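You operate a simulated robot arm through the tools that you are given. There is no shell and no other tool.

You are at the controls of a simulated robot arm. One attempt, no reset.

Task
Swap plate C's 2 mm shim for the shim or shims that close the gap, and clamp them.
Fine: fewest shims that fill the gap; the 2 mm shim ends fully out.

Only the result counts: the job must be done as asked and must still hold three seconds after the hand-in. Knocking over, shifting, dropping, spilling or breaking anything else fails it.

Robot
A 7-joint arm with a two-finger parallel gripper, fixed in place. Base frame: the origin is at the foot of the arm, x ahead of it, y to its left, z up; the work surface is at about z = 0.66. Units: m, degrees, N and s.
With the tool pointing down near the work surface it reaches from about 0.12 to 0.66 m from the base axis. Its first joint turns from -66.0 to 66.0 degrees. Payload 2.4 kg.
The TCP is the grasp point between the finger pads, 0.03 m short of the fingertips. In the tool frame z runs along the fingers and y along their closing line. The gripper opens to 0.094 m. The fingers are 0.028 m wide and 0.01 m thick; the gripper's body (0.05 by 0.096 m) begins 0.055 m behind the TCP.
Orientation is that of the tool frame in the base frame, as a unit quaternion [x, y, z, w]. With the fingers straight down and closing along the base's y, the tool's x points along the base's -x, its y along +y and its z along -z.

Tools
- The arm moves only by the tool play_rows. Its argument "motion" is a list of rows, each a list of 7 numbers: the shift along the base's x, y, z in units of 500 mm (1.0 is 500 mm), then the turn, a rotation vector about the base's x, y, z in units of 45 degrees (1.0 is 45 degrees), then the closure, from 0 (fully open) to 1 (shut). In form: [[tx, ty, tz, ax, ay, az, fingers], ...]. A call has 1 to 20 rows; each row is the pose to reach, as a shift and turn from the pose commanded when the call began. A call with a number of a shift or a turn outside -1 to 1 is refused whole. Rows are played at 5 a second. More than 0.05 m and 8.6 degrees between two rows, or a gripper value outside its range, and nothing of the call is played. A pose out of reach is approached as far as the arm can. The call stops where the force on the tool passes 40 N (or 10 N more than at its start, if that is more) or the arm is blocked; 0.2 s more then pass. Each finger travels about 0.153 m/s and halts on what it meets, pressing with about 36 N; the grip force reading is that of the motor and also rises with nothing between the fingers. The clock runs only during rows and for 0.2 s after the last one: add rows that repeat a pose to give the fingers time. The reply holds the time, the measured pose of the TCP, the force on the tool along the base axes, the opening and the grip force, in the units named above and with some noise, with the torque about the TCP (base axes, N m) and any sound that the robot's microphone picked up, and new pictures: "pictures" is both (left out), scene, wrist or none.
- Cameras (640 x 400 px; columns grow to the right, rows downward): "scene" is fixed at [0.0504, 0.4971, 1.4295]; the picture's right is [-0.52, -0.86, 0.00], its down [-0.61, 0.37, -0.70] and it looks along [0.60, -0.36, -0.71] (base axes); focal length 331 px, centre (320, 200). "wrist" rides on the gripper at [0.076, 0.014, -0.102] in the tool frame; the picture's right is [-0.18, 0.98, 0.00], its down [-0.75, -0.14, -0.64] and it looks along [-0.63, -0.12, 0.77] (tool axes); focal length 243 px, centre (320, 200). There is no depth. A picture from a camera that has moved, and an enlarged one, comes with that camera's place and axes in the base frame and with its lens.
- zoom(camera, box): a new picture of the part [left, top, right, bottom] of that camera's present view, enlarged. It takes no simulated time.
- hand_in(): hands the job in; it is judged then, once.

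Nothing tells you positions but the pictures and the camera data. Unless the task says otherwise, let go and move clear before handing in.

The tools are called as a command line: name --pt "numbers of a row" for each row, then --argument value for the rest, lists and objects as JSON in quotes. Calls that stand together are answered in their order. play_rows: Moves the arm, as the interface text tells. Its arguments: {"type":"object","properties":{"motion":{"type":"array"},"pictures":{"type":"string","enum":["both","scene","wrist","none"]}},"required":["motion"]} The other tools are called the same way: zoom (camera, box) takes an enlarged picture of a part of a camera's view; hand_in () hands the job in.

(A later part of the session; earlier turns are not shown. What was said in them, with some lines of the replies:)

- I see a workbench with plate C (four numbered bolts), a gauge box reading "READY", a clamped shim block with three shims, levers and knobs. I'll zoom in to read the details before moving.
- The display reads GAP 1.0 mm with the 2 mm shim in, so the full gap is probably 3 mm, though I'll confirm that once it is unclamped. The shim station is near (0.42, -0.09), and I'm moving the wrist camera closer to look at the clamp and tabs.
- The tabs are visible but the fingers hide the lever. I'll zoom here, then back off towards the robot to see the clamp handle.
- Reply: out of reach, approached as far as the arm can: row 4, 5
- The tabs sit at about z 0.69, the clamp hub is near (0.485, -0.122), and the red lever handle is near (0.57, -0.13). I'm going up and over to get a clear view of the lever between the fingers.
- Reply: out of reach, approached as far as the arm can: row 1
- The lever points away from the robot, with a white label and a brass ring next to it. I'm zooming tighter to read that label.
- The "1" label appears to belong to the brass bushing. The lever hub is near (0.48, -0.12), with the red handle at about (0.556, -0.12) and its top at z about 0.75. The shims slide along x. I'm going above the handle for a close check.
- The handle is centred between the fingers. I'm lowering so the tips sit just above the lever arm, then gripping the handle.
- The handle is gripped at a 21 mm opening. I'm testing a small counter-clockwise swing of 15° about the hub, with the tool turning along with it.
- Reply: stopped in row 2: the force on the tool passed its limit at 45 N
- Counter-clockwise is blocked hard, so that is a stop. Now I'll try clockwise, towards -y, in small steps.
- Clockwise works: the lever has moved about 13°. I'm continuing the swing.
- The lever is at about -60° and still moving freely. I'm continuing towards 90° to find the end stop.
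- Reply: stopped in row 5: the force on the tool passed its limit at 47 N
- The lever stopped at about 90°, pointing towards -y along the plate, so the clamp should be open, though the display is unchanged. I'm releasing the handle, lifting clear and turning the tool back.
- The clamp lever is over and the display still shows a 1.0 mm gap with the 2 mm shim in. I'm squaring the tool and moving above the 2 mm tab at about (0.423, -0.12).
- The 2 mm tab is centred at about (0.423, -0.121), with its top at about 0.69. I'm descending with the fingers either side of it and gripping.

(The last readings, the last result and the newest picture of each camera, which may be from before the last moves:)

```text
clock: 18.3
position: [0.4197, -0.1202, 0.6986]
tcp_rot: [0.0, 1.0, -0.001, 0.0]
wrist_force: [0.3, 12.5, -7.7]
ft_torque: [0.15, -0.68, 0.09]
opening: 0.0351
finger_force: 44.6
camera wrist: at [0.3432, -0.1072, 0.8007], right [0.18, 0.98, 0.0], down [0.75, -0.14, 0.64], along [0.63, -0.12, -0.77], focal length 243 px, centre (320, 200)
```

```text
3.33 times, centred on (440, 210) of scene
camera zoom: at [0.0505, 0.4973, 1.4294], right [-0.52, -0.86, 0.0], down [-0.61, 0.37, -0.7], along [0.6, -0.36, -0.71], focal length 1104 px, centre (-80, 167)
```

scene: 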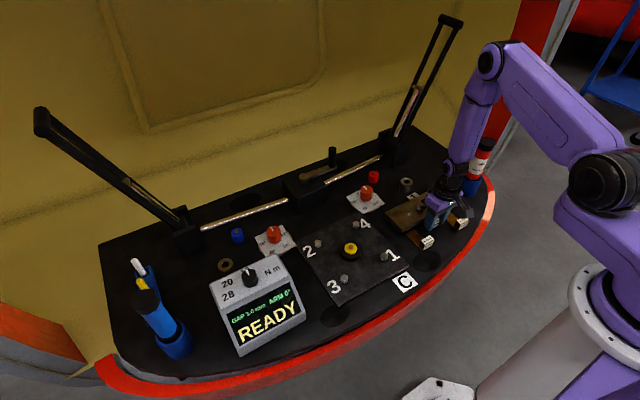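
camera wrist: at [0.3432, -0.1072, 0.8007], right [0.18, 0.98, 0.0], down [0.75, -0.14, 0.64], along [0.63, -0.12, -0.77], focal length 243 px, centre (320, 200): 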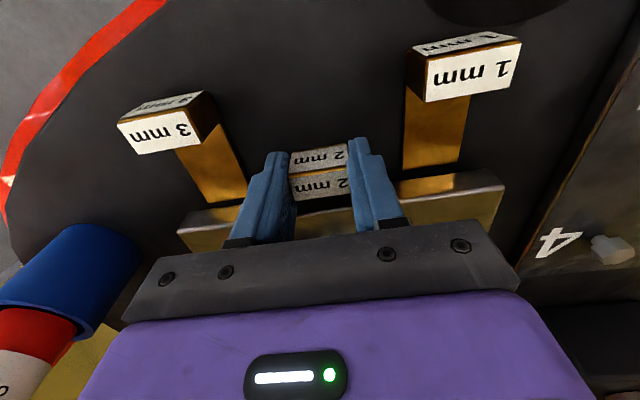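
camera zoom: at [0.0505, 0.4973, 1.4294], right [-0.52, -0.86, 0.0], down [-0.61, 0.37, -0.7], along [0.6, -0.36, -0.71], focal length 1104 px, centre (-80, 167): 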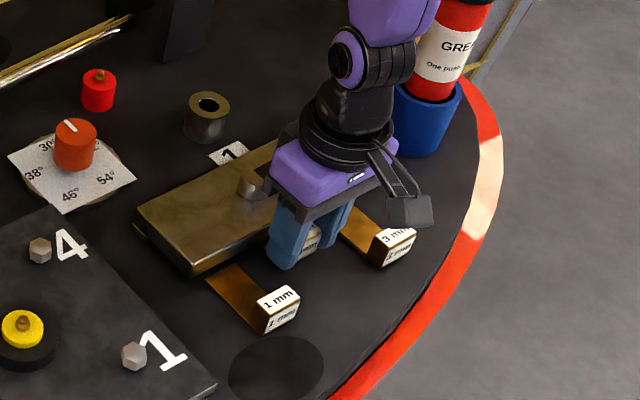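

The 2 mm tab is gripped at a 35 mm opening. I'm pulling it straight out towards -x, gently, until it matches the others or stops.

play_rows --pt "-0.008 0.001 0 0 0 0 0.8" --pt "-0.02 0.002 0 0 0 0 0.8" --pt "-0.035 0.002 0 0 0 0 0.8" --pt "-0.05 0.002 0 0 0 0 0.8" --pt "-0.065 0.002 0 0 0 0 0.8" --pt "-0.08 0.002 0 0 0 0 0.8" --pt "-0.09 0.002 0 0 0 0 0.8" --pt "-0.09 0.002 0 0 0 0 0.8"

zoom --camera "scene" --box '[370, 150, 510, 270]'

zoom --camera "scene" --box '[200, 240, 320, 360]'

zoom --camera "wrist" --box '[100, 30, 540, 240]'

```text
clock: 20.1
position: [0.3754, -0.1204, 0.6986]
tcp_rot: [0.003, 1.0, -0.001, 0.002]
wrist_force: [-0.1, -3.5, 7.3]
ft_torque: [-0.02, 0.02, 0.11]
opening: 0.0353
finger_force: 45.1
camera wrist: at [0.2995, -0.1066, 0.8005], right [0.19, 0.98, 0.0], down [0.75, -0.14, 0.64], along [0.63, -0.12, -0.76], focal length 243 px, centre (320, 200)
```

scene: 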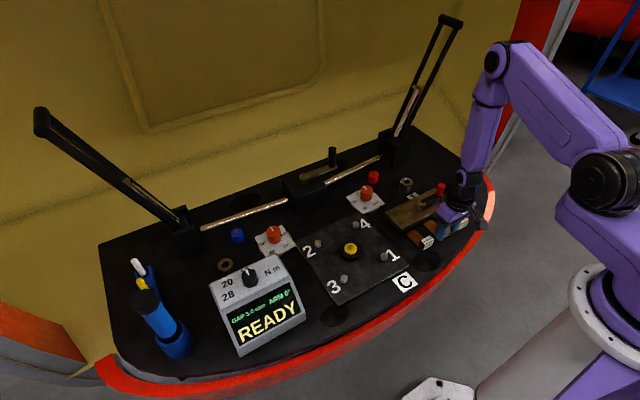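
wrist: 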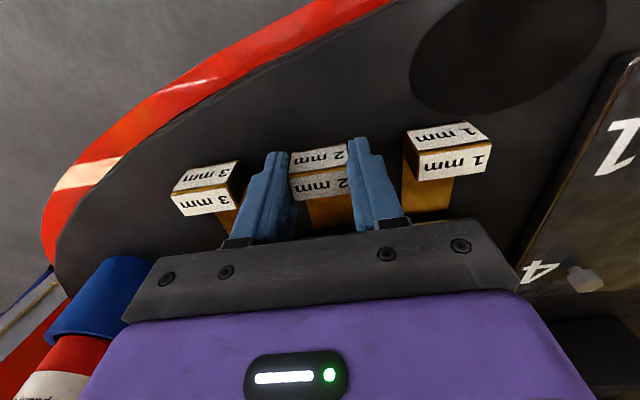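

```text
3.33 times, centred on (440, 210) of scene
camera zoom: at [0.0503, 0.497, 1.4295], right [-0.52, -0.86, 0.0], down [-0.61, 0.37, -0.7], along [0.6, -0.36, -0.71], focal length 1104 px, centre (-80, 167)
```

zoom: 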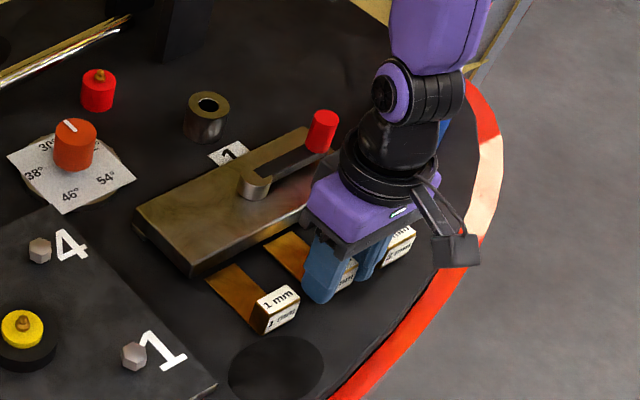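

```text
3.33 times, centred on (260, 300) of scene
camera zoom: at [0.0503, 0.497, 1.4295], right [-0.52, -0.86, 0.0], down [-0.61, 0.37, -0.7], along [0.6, -0.36, -0.71], focal length 1104 px, centre (520, -133)
```

zoom: 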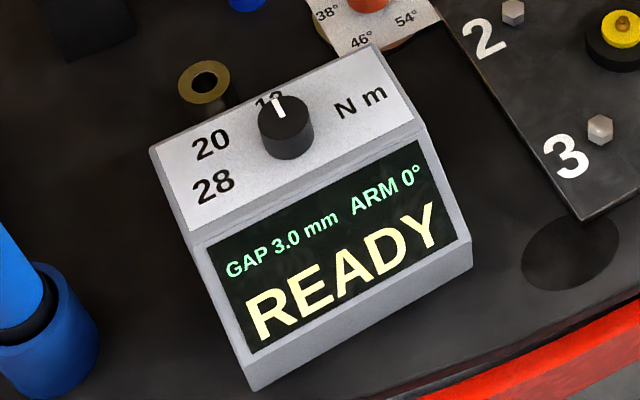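

```text
1.45 times, centred on (320, 135) of wrist
camera zoom: at [0.2995, -0.1066, 0.8005], right [0.19, 0.98, 0.0], down [0.75, -0.14, 0.64], along [0.63, -0.12, -0.76], focal length 353 px, centre (320, 294)
```

zoom: 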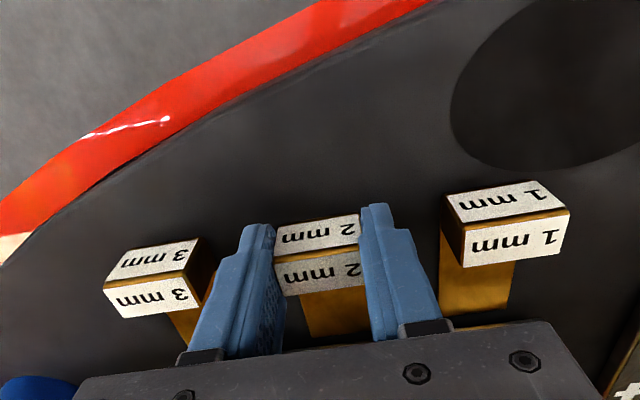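

The gap now reads 3.0 mm, so the 3 mm shim alone closes it. I'm giving the 2 mm shim a small extra tug to check that it is at its outer stop.

play_rows --pt "-0.004 0 0 0 0 0 0.8" --pt "-0.008 0 0 0 0 0 0.8" --pt "-0.008 0 0 0 0 0 0.8" --pictures "wrist"

```text
clock: 20.9
position: [0.3748, -0.1199, 0.6977]
tcp_rot: [0.001, 1.0, -0.001, 0.005]
wrist_force: [12.9, -8.5, 1.6]
ft_torque: [-0.07, -0.15, -0.06]
opening: 0.0351
finger_force: 44.4
camera wrist: at [0.297, -0.1065, 0.8], right [0.19, 0.98, 0.0], down [0.75, -0.14, 0.65], along [0.64, -0.12, -0.76], focal length 243 px, centre (320, 200)
```

wrist: 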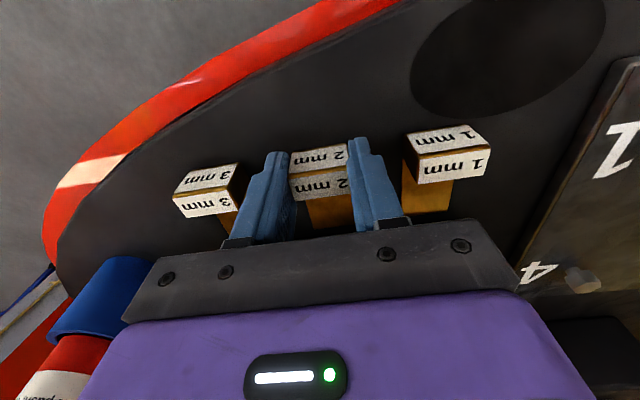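

The 2 mm shim is at its outer stop. I'm releasing it, lifting and moving over to the 3 mm tab at about (0.379, -0.19).

play_rows --pt "0.005 0 0 0 0 0 0.7" --pt "0.005 0 0 0 0 0 0.47" --pt "0.005 0 0 0 0 0 0.47" --pt "0.005 0 0.06 0 0 0 0.47" --pt "0.008 0 0.14 0 0 0 0.47" --pt "0.01 -0.04 0.204 0 0 0 0.47" --pt "0.013 -0.1 0.204 0 0 0 0.47" --pt "0.013 -0.141 0.204 0 0 0 0.47" --pt "0.013 -0.141 0.204 0 0 0 0.47"

zoom --camera "wrist" --box '[200, 50, 440, 200]'

zoom --camera "scene" --box '[370, 150, 510, 270]'

```text
clock: 22.9
position: [0.3777, -0.1889, 0.8022]
tcp_rot: [0.001, 1.0, 0.001, -0.001]
wrist_force: [0.4, 0.1, 0.2]
ft_torque: [0.0, 0.0, -0.02]
opening: 0.0499
finger_force: 0.1
camera wrist: at [0.3004, -0.1769, 0.9042], right [0.19, 0.98, 0.0], down [0.75, -0.14, 0.64], along [0.63, -0.12, -0.77], focal length 243 px, centre (320, 200)
```

scene: 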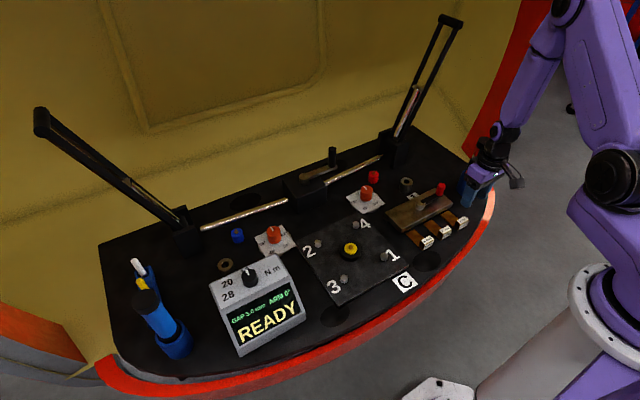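
wrist: 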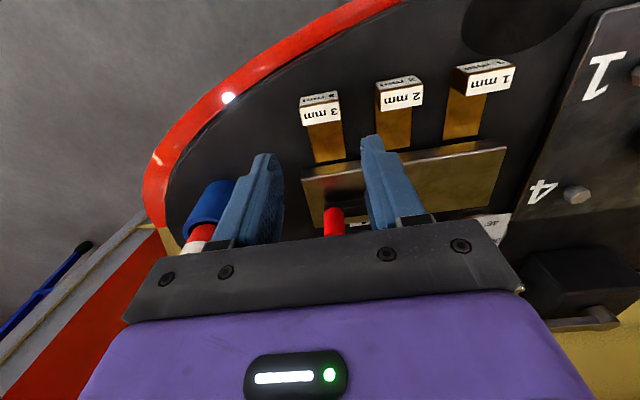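

```text
2.67 times, centred on (320, 125) of wrist
camera zoom: at [0.3004, -0.1769, 0.9042], right [0.19, 0.98, 0.0], down [0.75, -0.14, 0.64], along [0.63, -0.12, -0.77], focal length 647 px, centre (320, 400)
```

zoom: 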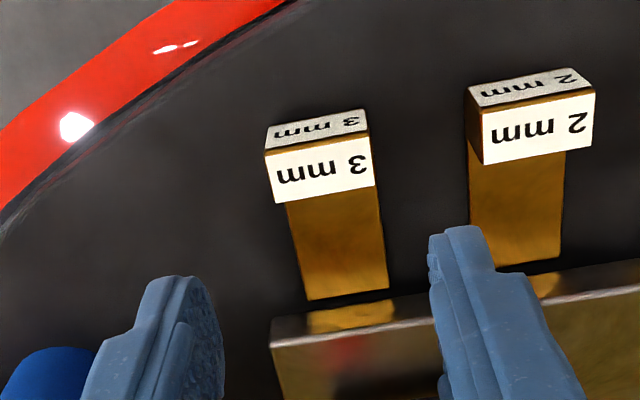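

```text
3.33 times, centred on (440, 210) of scene
camera zoom: at [0.0504, 0.497, 1.4295], right [-0.52, -0.86, 0.0], down [-0.61, 0.37, -0.7], along [0.6, -0.36, -0.71], focal length 1104 px, centre (-80, 167)
```

zoom: 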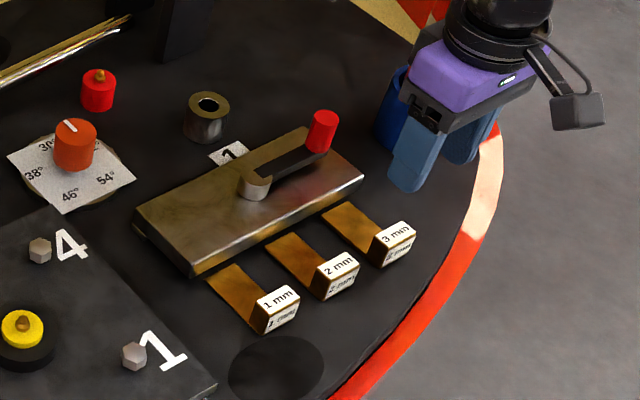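

All three shims are aligned at their outer stops. I'm descending on the 3 mm tab and gripping it.

play_rows --pt "0 0 -0.06 0 0 0 0.47" --pt "0 -0.001 -0.12 0 0 0 0.47" --pt "0 -0.001 -0.17 0 0 0 0.47" --pt "0 -0.001 -0.207 0 0 0 0.47" --pt "0 -0.001 -0.207 0 0 0 0.47" --pt "0 -0.001 -0.207 0 0 0 0.7" --pt "0 -0.001 -0.207 0 0 0 0.8" --pt "0 -0.001 -0.207 0 0 0 0.8"

```text
clock: 24.7
position: [0.3752, -0.1907, 0.6972]
tcp_rot: [0.001, 1.0, 0.0, 0.0]
wrist_force: [1.3, -1.2, -11.8]
ft_torque: [-0.04, -0.3, 0.07]
opening: 0.0351
finger_force: 44.9
camera wrist: at [0.2989, -0.1769, 0.7996], right [0.19, 0.98, 0.0], down [0.75, -0.14, 0.64], along [0.63, -0.12, -0.77], focal length 243 px, centre (320, 200)
```

scene: 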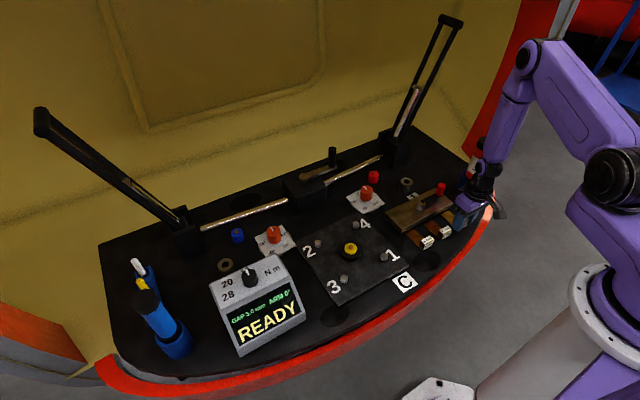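
wrist: 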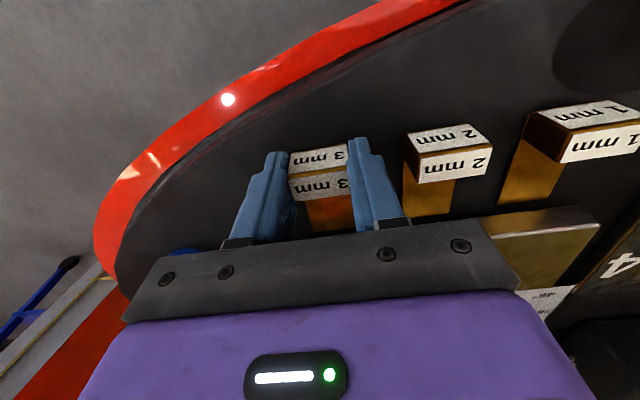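

The 3 mm tab is gripped. I'm pushing it straight in towards +x, about 45 mm, until it seats.

play_rows --pt "0.01 0 0 0 0 0 0.8" --pt "0.025 0 0 0 0 0 0.8" --pt "0.04 0 0 0 0 0 0.8" --pt "0.055 0 0 0 0 0 0.8" --pt "0.07 0 0 0 0 0 0.8" --pt "0.082 0 0 0 0 0 0.8" --pt "0.09 0 0 0 0 0 0.8" --pt "0.096 0 0 0 0 0 0.8" --pt "0.096 0 0 0 0 0 0.8"

zoom --camera "scene" --box '[200, 240, 320, 360]'

zoom --camera "scene" --box '[370, 150, 510, 270]'

```text
clock: 26.6
position: [0.4216, -0.1897, 0.6961]
tcp_rot: [0.003, 1.0, 0.003, -0.005]
wrist_force: [-6.6, 0.5, 11.8]
ft_torque: [-0.33, -0.51, 0.15]
opening: 0.0352
finger_force: 45.2
stopped in row 9: the force on the tool passed its limit at 41 N (the readings are from after the stop); the commanded pose is now the measured one
camera wrist: at [0.346, -0.1773, 0.8001], right [0.19, 0.98, 0.0], down [0.76, -0.15, 0.63], along [0.62, -0.12, -0.77], focal length 243 px, centre (320, 200)
```

scene: 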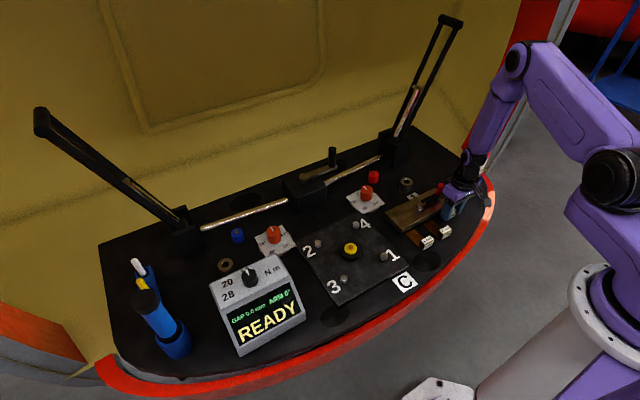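
wrist: 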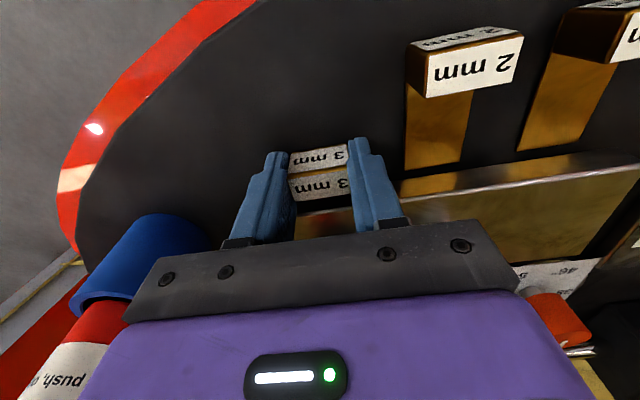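

```text
3.33 times, centred on (260, 300) of scene
camera zoom: at [0.0501, 0.4971, 1.4295], right [-0.52, -0.86, 0.0], down [-0.61, 0.37, -0.7], along [0.6, -0.36, -0.71], focal length 1104 px, centre (520, -133)
```

zoom: 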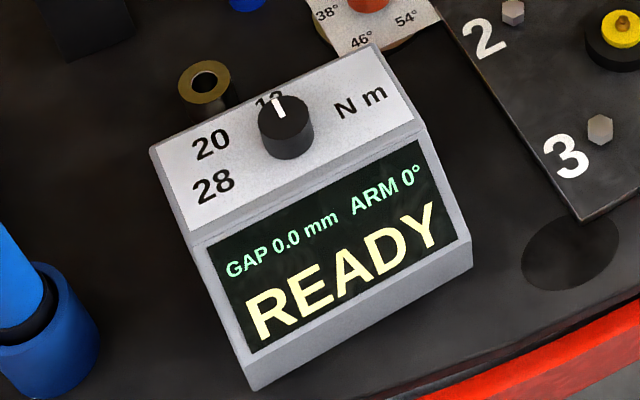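

```text
3.33 times, centred on (440, 210) of scene
camera zoom: at [0.0501, 0.4971, 1.4295], right [-0.52, -0.86, 0.0], down [-0.61, 0.37, -0.7], along [0.6, -0.36, -0.71], focal length 1104 px, centre (-80, 167)
```

zoom: 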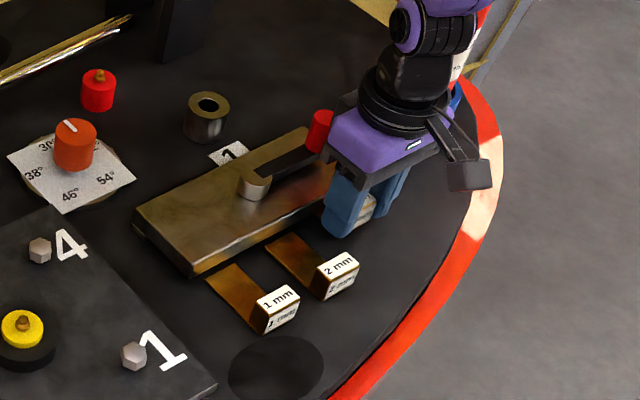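

The gap reads 0.0 mm, so the 3 mm shim is seated. I'm releasing it, lifting clear and rotating the tool to re-grip the clamp handle at about (0.484, -0.191).

play_rows --pt "0 0 0 0 0 0 0.7" --pt "0 0 0 0 0 0 0.47" --pt "0 0 0 0 0 0 0.47" --pt "0 0 0.06 0 0 0 0.47" --pt "0 0 0.14 0 0 0 0.47" --pt "0 0 0.22 0 0 -0.1 0.47" --pt "0.02 0 0.28 -0.004 -0.006 -0.25 0.47" --pt "0.05 0 0.28 -0.008 -0.01 -0.41 0.47" --pt "0.08 0 0.28 -0.008 -0.013 -0.57 0.47" --pt "0.11 0 0.28 -0.008 -0.013 -0.74 0.47" --pt "0.125 0 0.28 -0.008 -0.013 -0.9 0.47" --pt "0.125 0 0.28 -0.008 -0.013 -0.98 0.47" --pt "0.125 0 0.28 -0.008 -0.013 -0.98 0.47"

zoom --camera "scene" --box '[370, 150, 510, 270]'

```text
clock: 29.4
position: [0.486, -0.1905, 0.8365]
tcp_rot: [0.378, 0.926, 0.0, 0.001]
wrist_force: [0.0, 1.2, 0.0]
ft_torque: [-0.01, -0.01, 0.01]
opening: 0.0495
finger_force: 0.0
camera wrist: at [0.4401, -0.1283, 0.9388], right [0.82, 0.57, 0.0], down [0.44, -0.63, 0.64], along [0.37, -0.53, -0.76], focal length 243 px, centre (320, 200)
```

scene: 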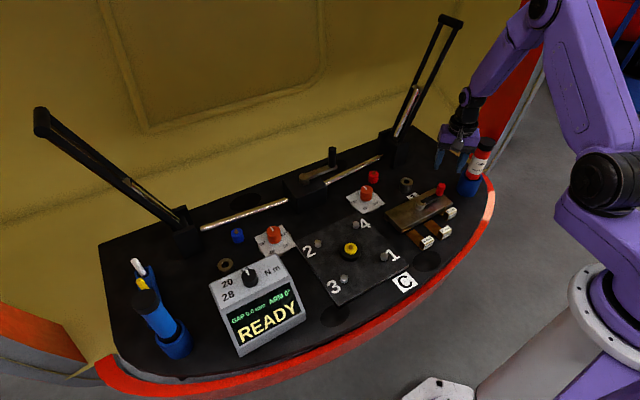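
wrist: 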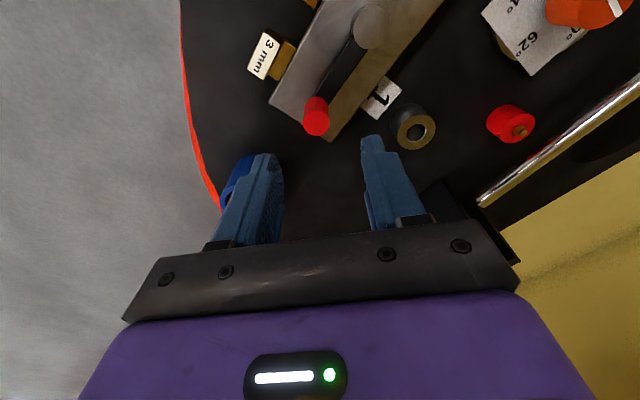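

```text
3.33 times, centred on (440, 210) of scene
camera zoom: at [0.0504, 0.4971, 1.4295], right [-0.52, -0.86, 0.0], down [-0.61, 0.37, -0.7], along [0.6, -0.36, -0.71], focal length 1104 px, centre (-80, 167)
```

zoom: 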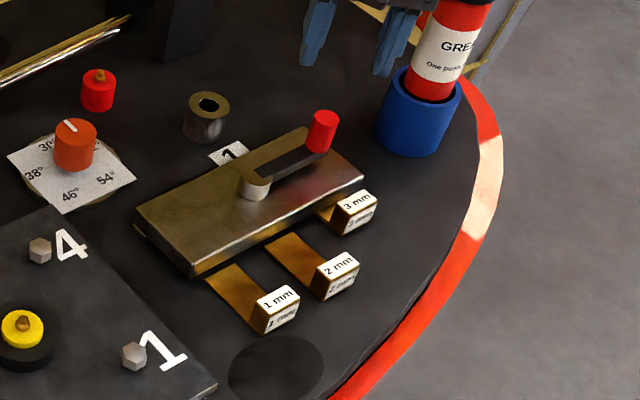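

The 3 mm shim is in and the 1 and 2 mm shims are out. I'm finishing the tool rotation above the handle.

play_rows --pt "0 0 -0.01 0 0 -0.16 0.47" --pt "0 0 -0.02 0 0 -0.32 0.47" --pt "0 0 -0.04 0 0 -0.48 0.47" --pt "-0.001 -0.001 -0.06 0 0 -0.64 0.47" --pt "-0.001 -0.001 -0.07 0 0 -0.8 0.47" --pt "-0.001 -0.001 -0.07 0 0 -0.965 0.47" --pt "-0.001 -0.001 -0.07 0 0 -0.965 0.47"

zoom --camera "wrist" --box '[200, 50, 440, 200]'

```text
clock: 31.0
position: [0.4846, -0.1904, 0.8016]
tcp_rot: [0.694, 0.72, -0.001, 0.002]
wrist_force: [-0.3, -0.5, 0.6]
ft_torque: [0.0, 0.02, -0.02]
opening: 0.0498
finger_force: 0.1
camera wrist: at [0.4953, -0.1145, 0.9036], right [0.99, -0.15, 0.0], down [-0.12, -0.76, 0.64], along [-0.09, -0.64, -0.76], focal length 243 px, centre (320, 200)
```

scene: 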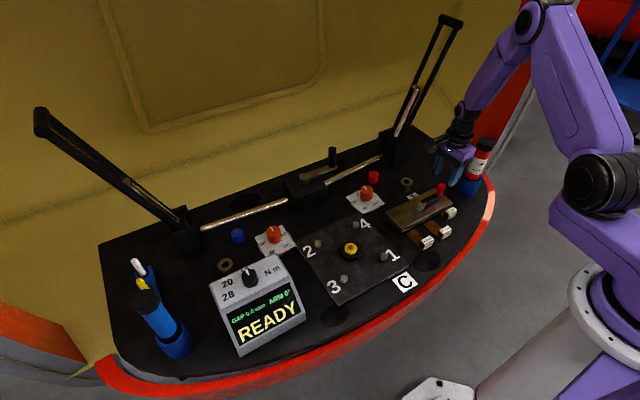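
wrist: 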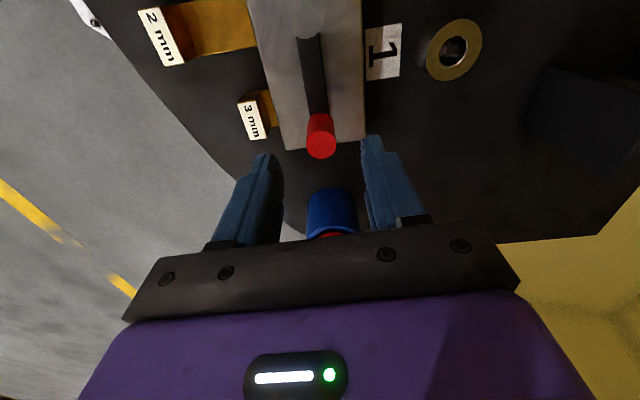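

```text
2.67 times, centred on (320, 125) of wrist
camera zoom: at [0.4953, -0.1145, 0.9036], right [0.99, -0.15, 0.0], down [-0.12, -0.76, 0.64], along [-0.09, -0.64, -0.76], focal length 647 px, centre (320, 400)
```

zoom: 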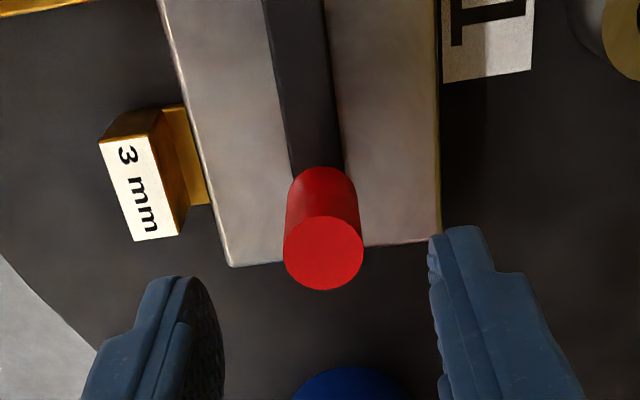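

The handle is centred. I'm descending and gripping it as before.

play_rows --pt "0 0 -0.04 0 0 0 0.47" --pt "0 0 -0.08 0 0 0 0.47" --pt "0 0 -0.103 0 0 0 0.47" --pt "0 0 -0.103 0 0 0 0.7" --pt "0 0 -0.103 0 0 0 1" --pt "0 0 -0.103 0 0 0 1" --pt "0 0 -0.103 0 0 0 1" --pictures "wrist"

```text
clock: 32.6
position: [0.485, -0.1899, 0.7493]
tcp_rot: [0.693, 0.72, 0.0, 0.003]
wrist_force: [4.3, -1.8, -7.5]
ft_torque: [-0.2, 0.55, 0.04]
opening: 0.0215
finger_force: 45.4
camera wrist: at [0.4951, -0.1146, 0.852], right [0.99, -0.15, 0.0], down [-0.11, -0.76, 0.64], along [-0.09, -0.64, -0.76], focal length 243 px, centre (320, 200)
```

wrist: 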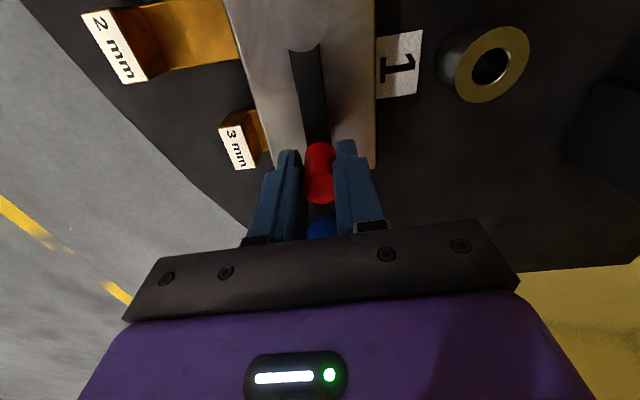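

The handle is gripped, and the fitted pivot is about (0.4845, -0.1205) with a radius of 71 mm. I'm swinging the lever back counter-clockwise, first 45°.

play_rows --pt "0.0185 0.0012 0 0 0 0.1667 1" --pt "0.0367 0.0048 0 0 0 0.3333 1" --pt "0.0543 0.0108 0 0 0 0.5 1" --pt "0.071 0.019 0 0 0 0.6667 1" --pt "0.0864 0.0293 0 0 0 0.8333 1" --pt "0.1004 0.0416 0 0 0 1 1" --pt "0.1004 0.0416 0 0 0 1 1" --pictures "scene"

zoom --camera "scene" --box '[370, 150, 510, 270]'

```text
clock: 34.2
position: [0.536, -0.1683, 0.7494]
tcp_rot: [0.364, 0.931, 0.0, 0.002]
wrist_force: [-4.7, 0.2, 7.5]
ft_torque: [-0.17, 0.9, 0.23]
opening: 0.0214
finger_force: 45.1
```

scene: 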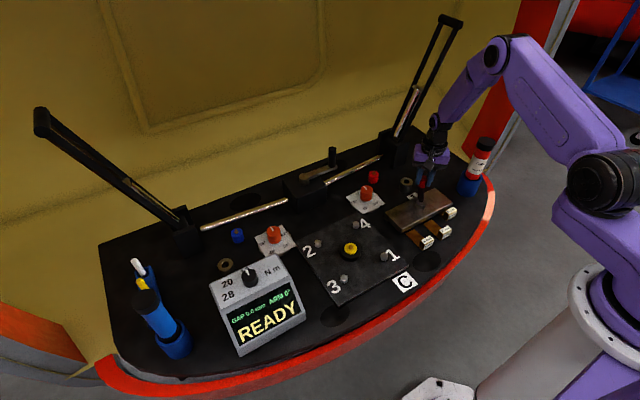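

```text
3.33 times, centred on (440, 210) of scene
camera zoom: at [0.0502, 0.4971, 1.4295], right [-0.52, -0.86, 0.0], down [-0.61, 0.37, -0.7], along [0.6, -0.36, -0.71], focal length 1104 px, centre (-80, 167)
```

zoom: 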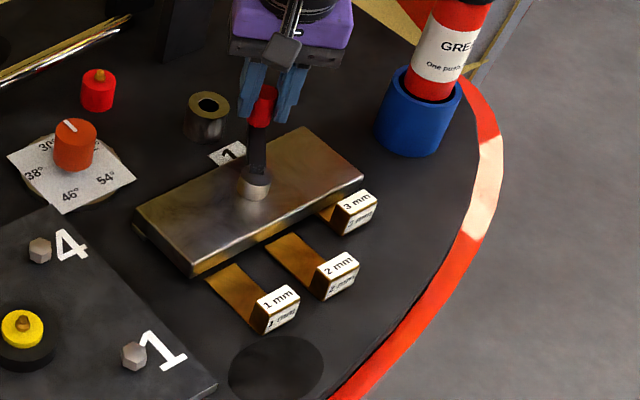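

The lever is halfway back. I'm finishing the swing to the clamped stop and pressing slightly past it to seat it.

play_rows --pt "0.0123 0.014 0 0 0 0.1667 1" --pt "0.0226 0.0294 0 0 0 0.3333 1" --pt "0.0308 0.0461 0 0 0 0.5 1" --pt "0.0367 0.0637 0 0 0 0.6667 1" --pt "0.0404 0.0819 0 0 0 0.8333 1" --pt "0.0416 0.1004 0 0 0 0.96 1" --pt "0.0414 0.1078 0 0 0 0.98 1" --pt "0.0408 0.1152 0 0 0 0.98 1" --pt "0.0408 0.1152 0 0 0 0.98 1"

zoom --camera "scene" --box '[370, 150, 510, 270]'

zoom --camera "scene" --box '[200, 240, 320, 360]'

```text
clock: 36.2
position: [0.5556, -0.118, 0.7498]
tcp_rot: [-0.006, 1.0, 0.0, 0.004]
wrist_force: [-1.3, -34.0, 3.1]
ft_torque: [-1.39, -0.31, 0.05]
opening: 0.0214
finger_force: 45.4
camera wrist: at [0.478, -0.107, 0.8516], right [0.17, 0.99, 0.0], down [0.75, -0.13, 0.65], along [0.64, -0.11, -0.76], focal length 243 px, centre (320, 200)
```

scene: 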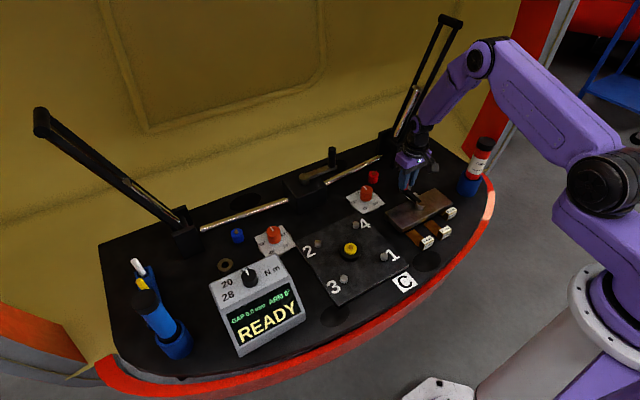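
wrist: 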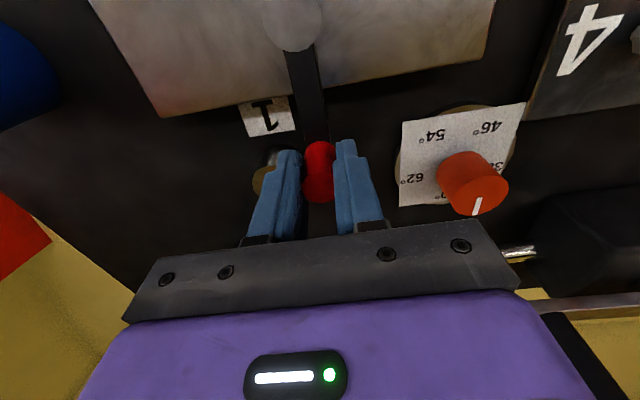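

```text
3.33 times, centred on (440, 210) of scene
camera zoom: at [0.0503, 0.4964, 1.4297], right [-0.52, -0.86, 0.0], down [-0.61, 0.37, -0.7], along [0.6, -0.36, -0.71], focal length 1104 px, centre (-80, 167)
```

zoom: 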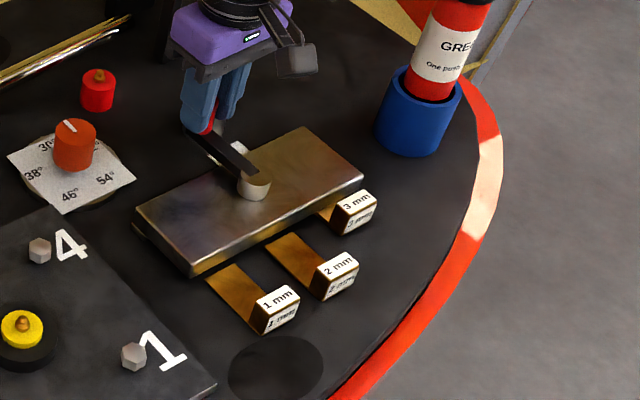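

```text
3.33 times, centred on (260, 300) of scene
camera zoom: at [0.0503, 0.4964, 1.4297], right [-0.52, -0.86, 0.0], down [-0.61, 0.37, -0.7], along [0.6, -0.36, -0.71], focal length 1104 px, centre (520, -133)
```

zoom: 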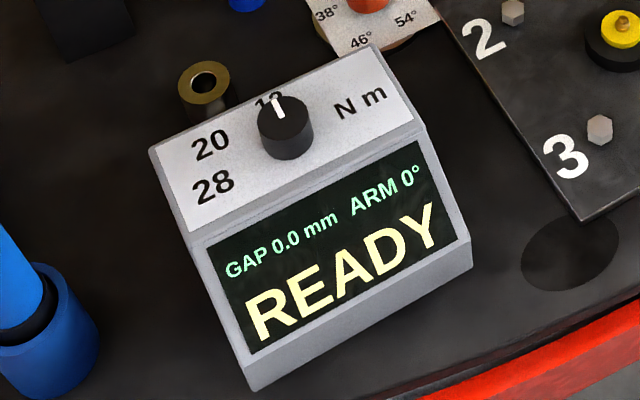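

The lever is at its clamped stop and the gap reads 0.0 mm. I'm easing off the push, releasing and lifting clear.

play_rows --pt "0 -0.006 0 0 0 0 1" --pt "0 -0.013 0 0 0 0 1" --pt "0 -0.015 0 0 0 0 0.6" --pt "0 -0.015 0 0 0 0 0.4" --pt "0 -0.015 0 0 0 0 0.4" --pt "0 -0.015 0.06 0 0 0 0.4" --pt "0 -0.015 0.14 0 0 0 0.4" --pt "0 -0.015 0.22 0 0 0 0.4" --pt "-0.06 -0.015 0.3 0 0 0 0.4" --pt "-0.14 -0.015 0.36 0 0 0 0.4" --pt "-0.22 -0.015 0.4 0 0 0 0.4" --pt "-0.25 -0.015 0.42 0 0 0 0.4" --pt "-0.25 -0.015 0.42 0 0 0 0.4"

zoom --camera "scene" --box '[370, 150, 510, 270]'

zoom --camera "scene" --box '[200, 240, 320, 360]'

zoom --camera "wrist" --box '[200, 50, 440, 200]'

```text
clock: 39.0
position: [0.4288, -0.1209, 0.9586]
tcp_rot: [-0.011, 1.0, 0.001, 0.001]
wrist_force: [-0.6, 0.3, 0.5]
ft_torque: [-0.03, 0.01, 0.0]
opening: 0.0564
finger_force: 0.0
camera wrist: at [0.3516, -0.1106, 1.0617], right [0.16, 0.99, 0.0], down [0.75, -0.13, 0.64], along [0.64, -0.1, -0.76], focal length 243 px, centre (320, 200)
```

scene: 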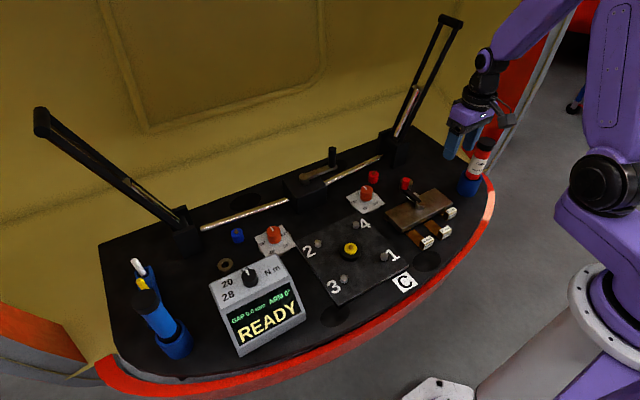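
wrist: 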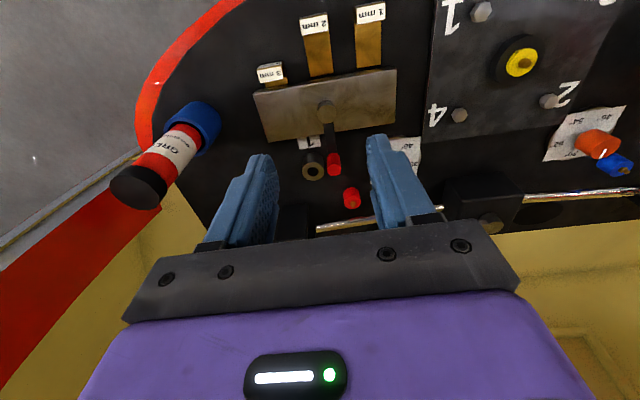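

```text
3.33 times, centred on (440, 210) of scene
camera zoom: at [0.0504, 0.4971, 1.4295], right [-0.52, -0.86, 0.0], down [-0.61, 0.37, -0.7], along [0.6, -0.36, -0.71], focal length 1104 px, centre (-80, 167)
```

zoom: 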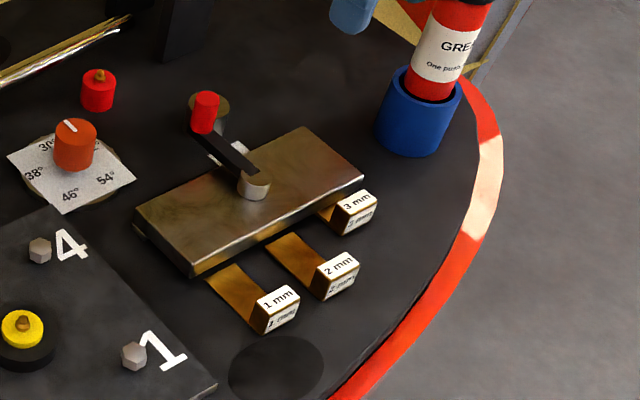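

```text
3.33 times, centred on (260, 300) of scene
camera zoom: at [0.0504, 0.4971, 1.4295], right [-0.52, -0.86, 0.0], down [-0.61, 0.37, -0.7], along [0.6, -0.36, -0.71], focal length 1104 px, centre (520, -133)
```

zoom: 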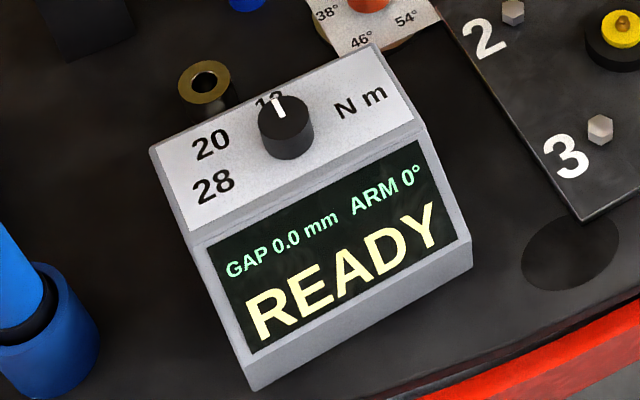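

```text
2.67 times, centred on (320, 125) of wrist
camera zoom: at [0.3516, -0.1106, 1.0617], right [0.16, 0.99, 0.0], down [0.75, -0.13, 0.64], along [0.64, -0.1, -0.76], focal length 647 px, centre (320, 400)
```

zoom: 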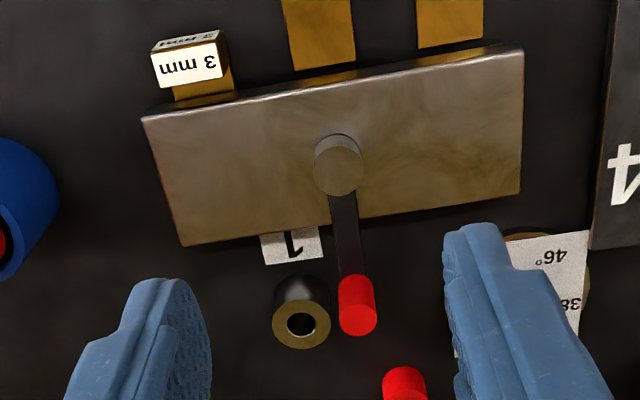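

The lever is back at its original clamped position, the 3 mm shim is in, and the 1 mm and 2 mm shims are fully out. The gap reads 0.0 mm, nothing else moved and the arm is clear, so I'm handing in.

hand_in

```text
The job is handed in.
```

I swapped plate C's 2 mm shim for the 3 mm shim alone and clamped it, and the job is handed in. No verdict came back with the hand-in.

- **Gap:** with the 2 mm shim in, the display read 1.0 mm. With it out it read 3.0 mm, so one 3 mm shim was the fewest that fills the gap. It now reads 0.0 mm.
- **2 mm shim:** it is pulled out to its outer stop, level with the 1 mm shim.
- **Clamp:** the lever is swung back to its original closed stop.
- **Rest of the bench:** nothing else looked moved in the last pictures, and the gripper was released and clear before the hand-in.
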